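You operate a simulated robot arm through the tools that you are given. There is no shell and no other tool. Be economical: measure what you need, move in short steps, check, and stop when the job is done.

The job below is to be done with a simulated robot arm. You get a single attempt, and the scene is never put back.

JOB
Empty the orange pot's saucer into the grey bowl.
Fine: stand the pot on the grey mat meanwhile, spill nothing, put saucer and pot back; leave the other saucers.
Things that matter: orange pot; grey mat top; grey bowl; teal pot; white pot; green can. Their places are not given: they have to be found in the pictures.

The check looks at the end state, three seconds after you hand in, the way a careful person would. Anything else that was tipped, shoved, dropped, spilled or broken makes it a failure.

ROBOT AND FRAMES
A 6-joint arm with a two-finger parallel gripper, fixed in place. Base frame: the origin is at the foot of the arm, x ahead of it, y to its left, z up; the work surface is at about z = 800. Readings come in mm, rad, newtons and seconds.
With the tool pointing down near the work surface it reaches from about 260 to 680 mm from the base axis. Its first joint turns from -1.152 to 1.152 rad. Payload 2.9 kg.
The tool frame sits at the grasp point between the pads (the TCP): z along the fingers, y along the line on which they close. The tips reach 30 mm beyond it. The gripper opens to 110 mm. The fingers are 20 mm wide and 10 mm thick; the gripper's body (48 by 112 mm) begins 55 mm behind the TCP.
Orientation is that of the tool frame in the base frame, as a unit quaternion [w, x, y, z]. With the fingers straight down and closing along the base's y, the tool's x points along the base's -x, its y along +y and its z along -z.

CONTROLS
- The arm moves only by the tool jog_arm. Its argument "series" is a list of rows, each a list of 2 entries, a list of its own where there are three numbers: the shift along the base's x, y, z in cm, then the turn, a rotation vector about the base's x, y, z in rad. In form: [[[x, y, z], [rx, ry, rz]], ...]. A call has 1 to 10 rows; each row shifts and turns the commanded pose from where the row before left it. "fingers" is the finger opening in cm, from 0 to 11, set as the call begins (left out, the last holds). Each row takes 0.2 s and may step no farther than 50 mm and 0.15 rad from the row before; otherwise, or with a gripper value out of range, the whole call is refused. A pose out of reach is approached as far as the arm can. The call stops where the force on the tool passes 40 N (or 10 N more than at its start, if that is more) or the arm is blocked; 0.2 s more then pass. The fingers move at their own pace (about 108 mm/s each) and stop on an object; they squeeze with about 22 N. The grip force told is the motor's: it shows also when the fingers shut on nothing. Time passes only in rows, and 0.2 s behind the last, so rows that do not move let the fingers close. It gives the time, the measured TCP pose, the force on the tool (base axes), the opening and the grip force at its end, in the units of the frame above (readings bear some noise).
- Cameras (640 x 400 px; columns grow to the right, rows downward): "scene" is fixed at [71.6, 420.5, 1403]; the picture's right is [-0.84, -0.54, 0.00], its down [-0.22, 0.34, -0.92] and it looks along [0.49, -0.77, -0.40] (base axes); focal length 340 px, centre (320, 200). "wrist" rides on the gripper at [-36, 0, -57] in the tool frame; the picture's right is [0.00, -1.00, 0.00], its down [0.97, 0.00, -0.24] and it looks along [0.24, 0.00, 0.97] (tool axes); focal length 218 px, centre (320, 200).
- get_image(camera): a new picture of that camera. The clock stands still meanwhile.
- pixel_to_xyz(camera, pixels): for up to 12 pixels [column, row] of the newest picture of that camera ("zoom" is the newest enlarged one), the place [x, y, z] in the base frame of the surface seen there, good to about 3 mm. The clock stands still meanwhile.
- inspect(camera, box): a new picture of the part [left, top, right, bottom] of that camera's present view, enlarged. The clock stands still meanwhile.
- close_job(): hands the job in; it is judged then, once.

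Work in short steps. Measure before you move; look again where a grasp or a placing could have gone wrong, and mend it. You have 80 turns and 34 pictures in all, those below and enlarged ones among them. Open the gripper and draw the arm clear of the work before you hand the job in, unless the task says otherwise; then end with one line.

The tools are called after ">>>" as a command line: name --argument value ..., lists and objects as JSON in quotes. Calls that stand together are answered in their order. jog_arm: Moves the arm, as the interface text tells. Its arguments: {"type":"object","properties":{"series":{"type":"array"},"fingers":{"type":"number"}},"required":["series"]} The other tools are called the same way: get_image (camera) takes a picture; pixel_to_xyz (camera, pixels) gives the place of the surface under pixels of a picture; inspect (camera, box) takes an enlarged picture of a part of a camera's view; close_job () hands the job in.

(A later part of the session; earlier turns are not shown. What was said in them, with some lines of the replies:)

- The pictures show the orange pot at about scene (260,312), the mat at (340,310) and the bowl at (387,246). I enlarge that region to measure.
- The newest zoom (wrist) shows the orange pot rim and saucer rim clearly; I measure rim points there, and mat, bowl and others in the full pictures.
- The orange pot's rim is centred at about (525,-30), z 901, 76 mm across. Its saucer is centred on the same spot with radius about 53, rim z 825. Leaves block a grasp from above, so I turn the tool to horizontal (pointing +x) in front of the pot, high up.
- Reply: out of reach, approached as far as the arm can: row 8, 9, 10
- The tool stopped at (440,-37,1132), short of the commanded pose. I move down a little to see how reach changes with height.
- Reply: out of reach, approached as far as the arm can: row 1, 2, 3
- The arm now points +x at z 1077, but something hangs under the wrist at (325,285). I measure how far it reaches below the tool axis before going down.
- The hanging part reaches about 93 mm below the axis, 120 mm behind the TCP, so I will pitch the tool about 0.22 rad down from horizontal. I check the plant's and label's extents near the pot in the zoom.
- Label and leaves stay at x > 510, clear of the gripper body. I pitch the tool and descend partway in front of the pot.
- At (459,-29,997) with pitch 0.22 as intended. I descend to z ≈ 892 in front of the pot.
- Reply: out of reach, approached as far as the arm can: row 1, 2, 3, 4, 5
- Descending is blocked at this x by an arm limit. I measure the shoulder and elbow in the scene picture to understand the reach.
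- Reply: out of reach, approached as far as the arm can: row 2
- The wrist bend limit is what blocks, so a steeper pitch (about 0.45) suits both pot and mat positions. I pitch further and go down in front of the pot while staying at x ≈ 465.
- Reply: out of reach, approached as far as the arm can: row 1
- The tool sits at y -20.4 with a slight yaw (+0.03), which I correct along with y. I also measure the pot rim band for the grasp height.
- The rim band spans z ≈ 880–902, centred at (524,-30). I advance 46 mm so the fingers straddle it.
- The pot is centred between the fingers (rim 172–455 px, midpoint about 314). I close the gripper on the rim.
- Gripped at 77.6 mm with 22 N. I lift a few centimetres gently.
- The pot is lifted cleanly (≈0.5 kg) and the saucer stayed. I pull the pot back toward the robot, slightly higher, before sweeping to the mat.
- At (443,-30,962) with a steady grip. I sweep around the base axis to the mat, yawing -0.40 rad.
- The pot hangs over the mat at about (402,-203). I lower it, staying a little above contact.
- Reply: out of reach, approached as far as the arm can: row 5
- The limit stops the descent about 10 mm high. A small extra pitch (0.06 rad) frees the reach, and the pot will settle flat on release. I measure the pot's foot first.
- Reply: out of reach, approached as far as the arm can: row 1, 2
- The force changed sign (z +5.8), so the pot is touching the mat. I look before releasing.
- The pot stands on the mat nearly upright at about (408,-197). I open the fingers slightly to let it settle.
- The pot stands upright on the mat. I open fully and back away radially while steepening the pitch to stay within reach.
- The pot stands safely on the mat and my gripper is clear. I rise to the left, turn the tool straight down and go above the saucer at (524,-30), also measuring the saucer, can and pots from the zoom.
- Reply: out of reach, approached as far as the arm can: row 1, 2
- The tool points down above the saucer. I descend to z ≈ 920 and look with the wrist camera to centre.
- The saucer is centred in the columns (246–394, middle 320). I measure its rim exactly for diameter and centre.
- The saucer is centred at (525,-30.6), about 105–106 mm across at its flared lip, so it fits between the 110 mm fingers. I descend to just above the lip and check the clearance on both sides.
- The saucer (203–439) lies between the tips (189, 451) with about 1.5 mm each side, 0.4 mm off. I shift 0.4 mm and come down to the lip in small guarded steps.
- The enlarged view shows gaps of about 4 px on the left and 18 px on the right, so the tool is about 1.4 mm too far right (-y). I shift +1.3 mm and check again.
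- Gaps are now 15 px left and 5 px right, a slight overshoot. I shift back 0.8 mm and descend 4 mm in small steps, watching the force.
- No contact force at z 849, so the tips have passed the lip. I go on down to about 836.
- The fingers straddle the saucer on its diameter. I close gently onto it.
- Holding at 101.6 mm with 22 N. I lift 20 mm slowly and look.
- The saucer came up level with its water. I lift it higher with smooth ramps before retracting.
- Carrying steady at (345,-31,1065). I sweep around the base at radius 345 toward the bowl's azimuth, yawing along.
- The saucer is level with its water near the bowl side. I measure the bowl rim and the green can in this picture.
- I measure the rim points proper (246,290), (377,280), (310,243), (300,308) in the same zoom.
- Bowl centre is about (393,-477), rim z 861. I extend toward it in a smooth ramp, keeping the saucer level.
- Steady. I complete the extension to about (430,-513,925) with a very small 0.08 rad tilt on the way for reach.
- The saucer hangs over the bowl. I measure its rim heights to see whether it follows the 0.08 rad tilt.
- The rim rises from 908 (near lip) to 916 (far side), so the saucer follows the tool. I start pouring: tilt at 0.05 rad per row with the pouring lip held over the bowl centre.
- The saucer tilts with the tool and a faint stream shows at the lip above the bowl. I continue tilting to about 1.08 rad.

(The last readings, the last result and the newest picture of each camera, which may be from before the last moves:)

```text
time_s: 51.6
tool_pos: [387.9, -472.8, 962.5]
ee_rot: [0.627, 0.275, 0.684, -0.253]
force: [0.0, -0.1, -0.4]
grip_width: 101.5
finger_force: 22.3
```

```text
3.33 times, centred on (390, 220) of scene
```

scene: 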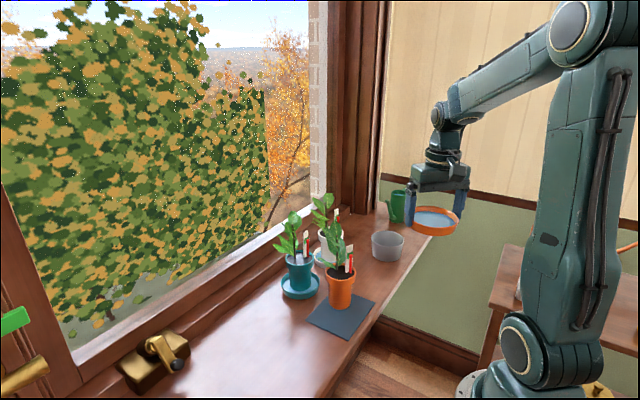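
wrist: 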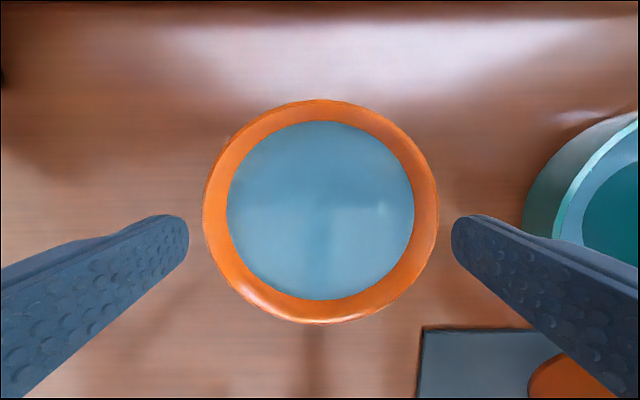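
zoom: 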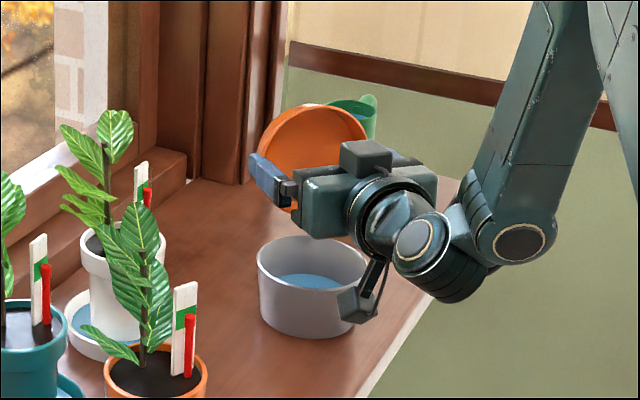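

The saucer's inside is bare orange and the bowl now holds the water. I pause for drips, then tilt back toward level above the bowl.

>>> jog_arm --series '[[[0, 0, 0], [0, 0, 0]], [[0, 0, 0], [0, 0, 0]], [[0, 0, 0], [0, 0, 0]], [[0, 0, 0], [0, 0, 0]], [[0.19, -0.18, 0.1], [0.0348, 0.0359, 0]], [[0.38, -0.37, 0.1], [0.0696, 0.0718, 0]], [[0.38, -0.37, 0.1], [0.0696, 0.0718, 0]], [[0.37, -0.36, 0.1], [0.0696, 0.0718, 0]], [[0.37, -0.36, 0.1], [0.0696, 0.0718, 0]], [[0.3, -0.3, 0.1], [0.0696, 0.0718, 0]]]'

>>> jog_arm --series '[[[0.1, -0.1, 0.5], [0.0696, 0.0718, 0]], [[0, 0, 1], [0.0696, 0.0718, 0]], [[0, 0, 1], [0.0696, 0.0718, 0]], [[0, 0, 1], [0.0696, 0.0718, 0]], [[-0.5, 0.5, 1], [0.0696, 0.0718, 0]], [[-1, 1.1, 1], [0.0696, 0.0718, 0]], [[-1, 1.1, 1], [0.0696, 0.0718, 0]], [[-1.5, 1.6, 1], [0.0696, 0.0718, 0]], [[-1.5, 1.7, 1], [0.0696, 0.0718, 0]], [[-1.0, 1.2, 0], [0.0226, 0.0233, 0]]]'

```text
time_s: 53.8
tool_pos: [407.5, -491.3, 968.8]
ee_rot: [0.417, 0.334, 0.829, -0.167]
force: [-0.5, 0.5, -1.1]
grip_width: 101.1
finger_force: 22.5
```

```text
time_s: 56.0
tool_pos: [343.9, -421.2, 1054.5]
ee_rot: [0.001, 0.374, 0.927, 0.003]
force: [-0.1, -0.1, -0.5]
grip_width: 101.4
finger_force: 22.4
```

The saucer is level again and empty. I retrace the route: back to radius 345, then sweep toward the saucer's place.

>>> jog_arm --series '[[[-1.5, 1.9, 0.4], [0, 0, 0]], [[-2.75, 3.4, 0.7], [0, 0, 0]], [[-2.75, 3.4, 0.7], [0, 0, 0]], [[-2.75, 3.4, 0.7], [0, 0, 0]], [[-2.75, 3.4, 0.7], [0, 0, 0]], [[1.6, 1.5, 0], [0, 0, 0.06]], [[1.11, 0.96, 0], [0, 0, 0.04]], [[2.43, 2.73, 0], [0, 0, 0.1]], [[2.13, 2.97, 0], [0, 0, 0.1]], [[1.8, 3.18, 0], [0, 0, 0.1]]]'

>>> jog_arm --series '[[[1.46, 3.36, 0], [0, 0, 0.1]], [[1.09, 3.49, 0], [0, 0, 0.1]], [[0.72, 3.59, 0], [0, 0, 0.1]], [[0.215, 1.817, 0], [0, 0, 0.05]], [[1.5, 0, -0.3], [0, 0, 0]], [[3, 0, -1], [0, 0, 0]], [[3.5, 0, -1.5], [0, 0, 0]], [[3.5, 0, -1.5], [0, 0, 0]], [[3.5, 0, -1.5], [0, 0, 0]], [[2, 0, -1], [0, 0, 0]]]'

```text
time_s: 58.2
tool_pos: [306.7, -151.4, 1085.3]
ee_rot: [0.0, 0.183, 0.983, 0.003]
force: [0.7, 0.3, -1.5]
grip_width: 101.6
finger_force: 21.8
```

```text
time_s: 60.4
tool_pos: [513.8, -28.8, 1015.6]
ee_rot: [0.0, 0.01, 1.0, 0.003]
force: [0.8, 0.0, -2.1]
grip_width: 101.8
finger_force: 21.4
```

At (514,-29,1016). I lower the saucer toward its original place (525.6,-31), stopping about 8 mm high.

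>>> jog_arm --series '[[[0.6, -0.1, -1], [0, 0, 0]], [[0.6, -0.1, -2], [0, 0, 0]], [[0, 0, -2.5], [0, 0, 0]], [[0, 0, -2.5], [0, 0, 0]], [[0, 0, -2.5], [0, 0, 0]], [[0, 0, -2.5], [0, 0, 0]], [[0, 0, -2], [0, 0, 0]], [[0, 0, -1.2], [0, 0, 0]], [[0, 0, -0.7], [0, 0, 0]], [[0, 0, 0], [0, 0, 0]]]'

```text
time_s: 62.6
tool_pos: [524.5, -30.5, 849.0]
ee_rot: [0.0, 0.009, 1.0, 0.003]
force: [0.4, 0.1, -1.2]
grip_width: 101.6
finger_force: 21.6
```

>>> jog_arm --series '[[[0.1, -0.05, -0.4], [0, 0, 0]], [[0, 0, -0.3], [0, 0, 0]], [[0, 0, -0.2], [0, 0, 0]], [[0, 0, -0.1], [0, 0, 0]], [[0, 0, 0], [0, 0, 0]]]'

```text
time_s: 63.8
tool_pos: [526.1, -31.1, 839.0]
ee_rot: [0.0, 0.01, 1.0, 0.003]
force: [-0.2, 0.2, -1.1]
grip_width: 101.6
finger_force: 21.9
```

The tool is at z 839, about 1.4 mm above the height it was gripped at, with no contact yet. I lower the last bit in 0.7 mm steps.

>>> jog_arm --series '[[[0, 0, -0.07], [0, 0, 0]], [[0, 0, -0.07], [0, 0, 0]], [[0, 0, 0], [0, 0, 0]]]'

```text
time_s: 64.6
tool_pos: [526.9, -31.1, 838.3]
ee_rot: [0.001, 0.009, 1.0, 0.002]
force: [-0.2, 0.7, 0.7]
grip_width: 101.5
finger_force: 22.2
```

The force rose to +0.7, which is contact with the surface. I open fully and hold.

>>> jog_arm --series '[[[0, 0, 0], [0, 0, 0]], [[0, 0, 0], [0, 0, 0]], [[0, 0, 0], [0, 0, 0]]]' --fingers 11

>>> jog_arm --series '[[[0, 0, 0.3], [0, 0, 0]], [[0, 0, 0.4], [0, 0, 0]], [[0, 0, 0.6], [0, 0, 0]], [[0, 0, 0.8], [0, 0, 0]], [[0, 0, 2], [0, 0, 0]], [[0, 0, 3], [0, 0, 0]], [[0, 0, 4], [0, 0, 0]], [[-1, 0, 4], [0, 0, 0]], [[-3, 0, 3], [0, 0, 0]], [[-4, -0.5, 2], [0, 0, 0]]]'

>>> get_image --camera "wrist"

```text
time_s: 65.4
tool_pos: [525.8, -32.9, 837.6]
ee_rot: [0.0, 0.01, 1.0, 0.003]
force: [0.7, 0.2, -0.2]
grip_width: 110.0
finger_force: 0.0
```

```text
time_s: 67.6
tool_pos: [447.6, -35.9, 1035.9]
ee_rot: [-0.001, 0.01, 1.0, 0.002]
force: [-0.2, 0.7, 0.1]
grip_width: 109.9
finger_force: 0.1
```

```text
3 pictures are left
```

wrist: 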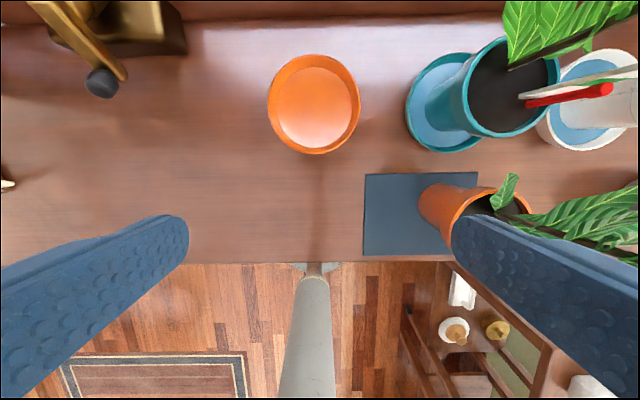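

The empty saucer stands in place at (314,103). I measure its rim and floor and the pot on the mat.

>>> pixel_to_xyz --camera "wrist" --pixels '[[269, 103], [360, 103], [314, 56], [317, 152], [314, 105], [300, 110], [464, 192], [452, 235], [480, 195], [445, 200], [455, 215], [420, 205]]'

>>> inspect --camera "scene" --box '[220, 190, 420, 345]'

```text
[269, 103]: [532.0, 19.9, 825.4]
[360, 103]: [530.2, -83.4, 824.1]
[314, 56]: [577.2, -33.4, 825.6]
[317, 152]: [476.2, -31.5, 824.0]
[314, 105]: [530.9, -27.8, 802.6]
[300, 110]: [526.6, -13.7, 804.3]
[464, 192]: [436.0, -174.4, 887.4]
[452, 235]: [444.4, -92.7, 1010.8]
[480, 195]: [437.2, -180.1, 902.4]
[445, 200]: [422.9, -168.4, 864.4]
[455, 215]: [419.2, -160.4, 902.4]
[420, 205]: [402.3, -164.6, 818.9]
```

```text
2.58 times, centred on (320, 268) of scene
```

zoom: 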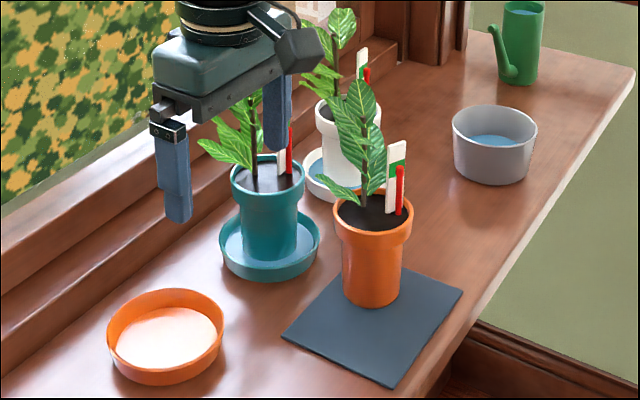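

Saucer is centred at (526.5,-32), empty. I measure the pot's rim on the mat in this zoom.

>>> pixel_to_xyz --camera "zoom" --pixels '[[336, 212], [410, 222], [365, 234], [350, 228], [395, 233], [372, 250], [340, 240], [404, 245], [375, 200], [372, 302], [347, 290], [396, 295]]'

```text
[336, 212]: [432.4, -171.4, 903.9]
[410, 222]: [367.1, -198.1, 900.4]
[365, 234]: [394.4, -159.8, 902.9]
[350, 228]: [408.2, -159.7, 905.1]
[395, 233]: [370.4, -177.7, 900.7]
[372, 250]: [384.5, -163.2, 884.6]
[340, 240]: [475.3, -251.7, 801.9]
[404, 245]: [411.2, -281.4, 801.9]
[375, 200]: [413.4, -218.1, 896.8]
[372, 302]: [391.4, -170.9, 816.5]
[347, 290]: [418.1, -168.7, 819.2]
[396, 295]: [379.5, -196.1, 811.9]
```

The pot on the mat is centred at (404,-196), rim z 902. I retrace my exit path to its near side at pitch 0.9, yaw -0.39.

>>> jog_arm --series '[[[-2.1, -0.3, 0.3], [0, -0.134, 0]], [[-2.1, -0.3, 0.3], [0, -0.134, 0]], [[-2.1, -0.3, 0.3], [0, -0.134, 0]], [[-2.1, -0.3, 0.3], [0, -0.134, 0]], [[-2.1, -0.3, 0.3], [0, -0.134, 0]], [[0, -3, -3], [0, 0, -0.103]], [[0, -3, -3.5], [0, 0, -0.103]], [[0, -3, -3.5], [0, 0, -0.103]], [[0, -2.8, -3.2], [0, 0, -0.103]], [[0, 0, 0], [0, 0, 0]]]'

```text
time_s: 69.8
tool_pos: [346.5, -171.5, 921.7]
ee_rot: [0.323, 0.202, 0.923, -0.062]
force: [-0.5, -0.6, -0.2]
grip_width: 109.9
finger_force: 0.0
out of reach, approached as far as the arm can: row 7, 8
```

In front of the pot at pitch 0.90, aligned with its centre within 1 mm. I move in while flattening the pitch to 0.5.

>>> jog_arm --series '[[[0.6, -0.26, -0.5], [-0.0197, -0.046, 0]], [[0.6, -0.26, -0.5], [-0.0197, -0.046, 0]], [[0.7, -0.3, -0.4], [-0.0197, -0.046, 0]], [[0.7, -0.3, -0.4], [-0.0197, -0.046, 0]], [[0.7, -0.3, -0.3], [-0.0197, -0.046, 0]], [[0.7, -0.3, -0.2], [-0.0197, -0.046, 0]], [[0.7, -0.3, -0.2], [-0.0197, -0.046, 0]], [[0.55, -0.22, -0.1], [-0.0197, -0.046, 0]], [[0, 0, 0], [0, 0, 0]]]'

>>> get_image --camera "wrist"

```text
time_s: 71.8
tool_pos: [400.6, -196.8, 896.8]
ee_rot: [0.501, 0.184, 0.84, -0.097]
force: [0.6, -0.5, -0.5]
grip_width: 110.1
finger_force: 0.1
```

```text
1 pictures are left
```

wrist: 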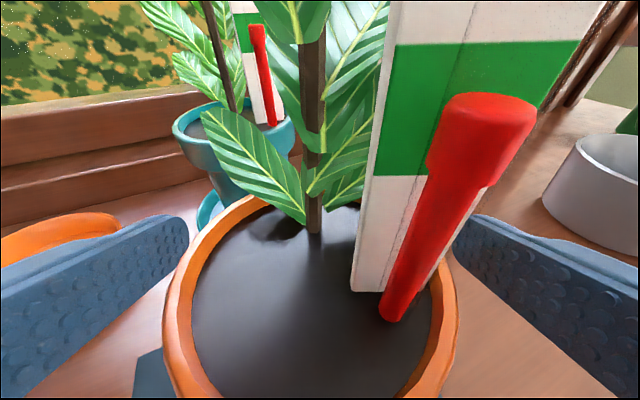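

The pot sits about 10 px (3 mm) left of the finger midline. I shift 3 mm left, then close.

>>> jog_arm --series '[[[0.1, 0.27, 0], [0, 0, 0]], [[0, 0, 0], [0, 0, 0]]]'

>>> jog_arm --series '[[[0, 0, 0], [0, 0, 0]], [[0, 0, 0], [0, 0, 0]], [[0, 0, 0], [0, 0, 0]]]' --fingers 6.5

```text
time_s: 72.4
tool_pos: [401.2, -192.5, 897.2]
ee_rot: [0.502, 0.182, 0.84, -0.096]
force: [0.2, -0.5, 0.7]
grip_width: 109.7
finger_force: 0.0
```

```text
time_s: 73.2
tool_pos: [401.9, -193.4, 897.7]
ee_rot: [0.502, 0.183, 0.84, -0.096]
force: [-0.8, -2.3, 2.9]
grip_width: 78.0
finger_force: 22.2
```

Gripped at 78 mm. I lift the pot 65 mm straight up.

>>> jog_arm --series '[[[0, 0, 0.4], [0, 0, 0]], [[0, 0, 0.8], [0, 0, 0]], [[0, 0, 1.2], [0, 0, 0]], [[0, 0, 1.5], [0, 0, 0]], [[0, 0, 1.5], [0, 0, 0]], [[0, 0, 0.8], [0, 0, 0]], [[0, 0, 0.3], [0, 0, 0]]]' --fingers 6

```text
time_s: 74.8
tool_pos: [401.9, -192.1, 962.4]
ee_rot: [0.502, 0.183, 0.84, -0.096]
force: [-0.6, 0.2, -5.8]
grip_width: 77.9
finger_force: 22.2
```

The pot hangs freely (-5.8 N). I sweep back around to the saucer's side, undoing the yaw.

>>> jog_arm --series '[[[0.4, 0.95, 0], [0, 0, 0.025]], [[0.4, 0.95, 0], [0, 0, 0.025]], [[0.77, 1.96, 0], [0, 0, 0.05]], [[0.68, 1.98, 0], [0, 0, 0.05]], [[0.56, 1.96, 0], [0, 0, 0.05]], [[0.48, 2.04, 0], [0, 0, 0.05]], [[0.41, 2.05, 0], [0, 0, 0.05]], [[0.29, 2.03, 0], [0, 0, 0.05]], [[0.12, 1.3, 0], [0, 0, 0.03]], [[0.07, 0.78, 0], [0, 0, 0.02]]]'

```text
time_s: 77.0
tool_pos: [443.2, -32.1, 961.3]
ee_rot: [0.511, 0.012, 0.859, 0.005]
force: [-0.4, -0.4, -5.6]
grip_width: 77.8
finger_force: 22.1
```

Aligned at (443,-32). I move forward 80 mm over the saucer.

>>> jog_arm --series '[[[0.5, 0, 0], [0, 0, 0]], [[1, 0, 0], [0, 0, 0]], [[1.5, 0, 0], [0, 0, 0]], [[1.5, 0, 0], [0, 0, 0]], [[1.5, 0, 0], [0, 0, 0]], [[1.2, 0, 0], [0, 0, 0]], [[0.6, 0, 0], [0, 0, 0]], [[0.2, 0, 0], [0, 0, 0]], [[0, 0, 0], [0, 0, 0]]]'

```text
time_s: 79.0
tool_pos: [524.0, -33.0, 961.9]
ee_rot: [0.51, 0.013, 0.86, 0.005]
force: [0.1, -0.3, -6.2]
grip_width: 78.1
finger_force: 22.0
```

Over the saucer within a couple of mm. I lower to about 5 mm above the expected seat.

>>> jog_arm --series '[[[0, 0.05, -0.6], [0, 0, 0]], [[0, 0.05, -1.2], [0, 0, 0]], [[0, 0, -1.4], [0, 0, 0]], [[0, 0, -1.2], [0, 0, 0]], [[0, 0, -0.8], [0, 0, 0]], [[0, 0, -0.4], [0, 0, 0]], [[0, 0, 0], [0, 0, 0]]]'

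>>> jog_arm --series '[[[0, 0, -0.15], [0, 0, 0]], [[0, 0, -0.1], [0, 0, 0]], [[0, 0, 0], [0, 0, 0]]]'

```text
time_s: 80.6
tool_pos: [523.2, -31.6, 905.9]
ee_rot: [0.511, 0.013, 0.859, 0.005]
force: [0.1, -0.4, -4.8]
grip_width: 77.9
finger_force: 21.9
```

```text
time_s: 81.4
tool_pos: [522.8, -30.3, 903.9]
ee_rot: [0.51, 0.011, 0.86, 0.006]
force: [0.8, -0.1, -5.8]
grip_width: 77.8
finger_force: 22.5
```

No contact yet at z 904. I continue down in 1 mm steps.

>>> jog_arm --series '[[[0, 0, -0.12], [0, 0, 0]], [[0, 0, -0.12], [0, 0, 0]], [[0, 0, -0.1], [0, 0, 0]], [[0, 0, 0], [0, 0, 0]]]'

```text
time_s: 82.4
tool_pos: [523.2, -30.3, 900.5]
ee_rot: [0.511, 0.013, 0.859, 0.005]
force: [0.5, 0.1, -6.0]
grip_width: 77.7
finger_force: 21.8
```

>>> jog_arm --series '[[[0, 0, -0.1], [0, 0, 0]], [[0, 0, -0.1], [0, 0, 0]], [[0, 0, 0], [0, 0, 0]]]'

```text
time_s: 83.2
tool_pos: [524.0, -31.0, 898.6]
ee_rot: [0.511, 0.013, 0.86, 0.005]
force: [0.8, -0.5, -5.0]
grip_width: 78.1
finger_force: 21.7
```

Still hanging at -5.0 N and z 898.6. I take two more 1 mm steps.

>>> jog_arm --series '[[[0, 0, -0.1], [0, 0, 0]], [[0, 0, -0.1], [0, 0, 0]], [[0, 0, 0], [0, 0, 0]]]'

```text
time_s: 84.0
tool_pos: [523.2, -30.3, 897.4]
ee_rot: [0.512, 0.013, 0.859, 0.006]
force: [-2.0, 1.9, 7.5]
grip_width: 78.0
finger_force: 22.0
```

Force z is now +7.5 N, so the pot is seated in the saucer. I release a little and then open fully.

>>> jog_arm --series '[[[0, 0, 0], [0, 0, 0]], [[0, 0, 0], [0, 0, 0]]]' --fingers 8.8

>>> jog_arm --series '[[[0, 0, 0.1], [0, 0, 0]], [[-0.4, 0, 0.1], [0, 0, 0]], [[-0.8, 0, 0], [0, 0, 0]], [[-1, 0, 0], [0, 0, 0]], [[-1, 0, 0], [0, 0, 0]], [[-1.2, 0, 0], [0, 0.02, 0]], [[-1.2, 0, 0], [0, 0.02, 0]], [[-1.2, 0, 0], [0, 0.02, 0]], [[-1.0, 0, 0.2], [0, 0.04, 0]], [[-1.0, 0, 0.5], [0, 0.04, 0]]]' --fingers 11

```text
time_s: 84.6
tool_pos: [522.9, -29.4, 896.3]
ee_rot: [0.511, 0.012, 0.859, 0.006]
force: [-0.7, -0.7, -0.7]
grip_width: 87.9
finger_force: 0.1
```

```text
time_s: 86.8
tool_pos: [435.9, -31.4, 905.5]
ee_rot: [0.449, 0.012, 0.893, 0.005]
force: [0.5, -1.0, -0.4]
grip_width: 109.9
finger_force: 0.1
```

Backed off without contact. I rise away from the plants and take the last picture to verify.

>>> jog_arm --series '[[[-1, 0, 1], [0, 0.1, 0]], [[-2, 0, 2], [0, 0.1, 0]], [[-2, 0, 3], [0, 0.1, 0]], [[-2, 0, 3.5], [0, 0.1, 0]], [[-1, 0, 4], [0, 0.1, 0]], [[0, 0, 4], [0, 0.1, 0]], [[0, 0, 4], [0, 0, 0]], [[0, 0, 3], [0, 0, 0]], [[0, 0, 0], [0, 0, 0]]]'

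>>> inspect --camera "scene" --box '[210, 180, 420, 350]'

```text
time_s: 88.8
tool_pos: [354.9, -29.3, 1150.9]
ee_rot: [0.165, 0.013, 0.986, -0.001]
force: [-0.1, 0.7, 0.8]
grip_width: 110.0
finger_force: 0.1
```

```text
2.35 times, centred on (315, 265) of scene
```

zoom: 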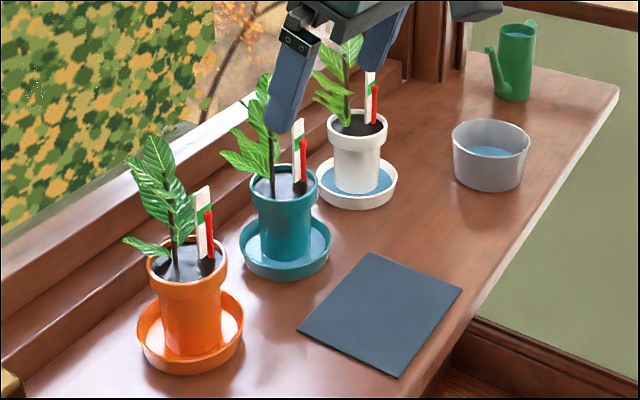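

The picture shows the pot upright in its empty saucer, the water in the bowl, the mat clear, the other saucers untouched and the table dry. I hand in.

>>> close_job

```text
The job is handed in.
```

The orange pot's saucer is emptied into the grey bowl. Saucer and pot are back in place, no spill shows in the last picture, and the other saucers were left alone.
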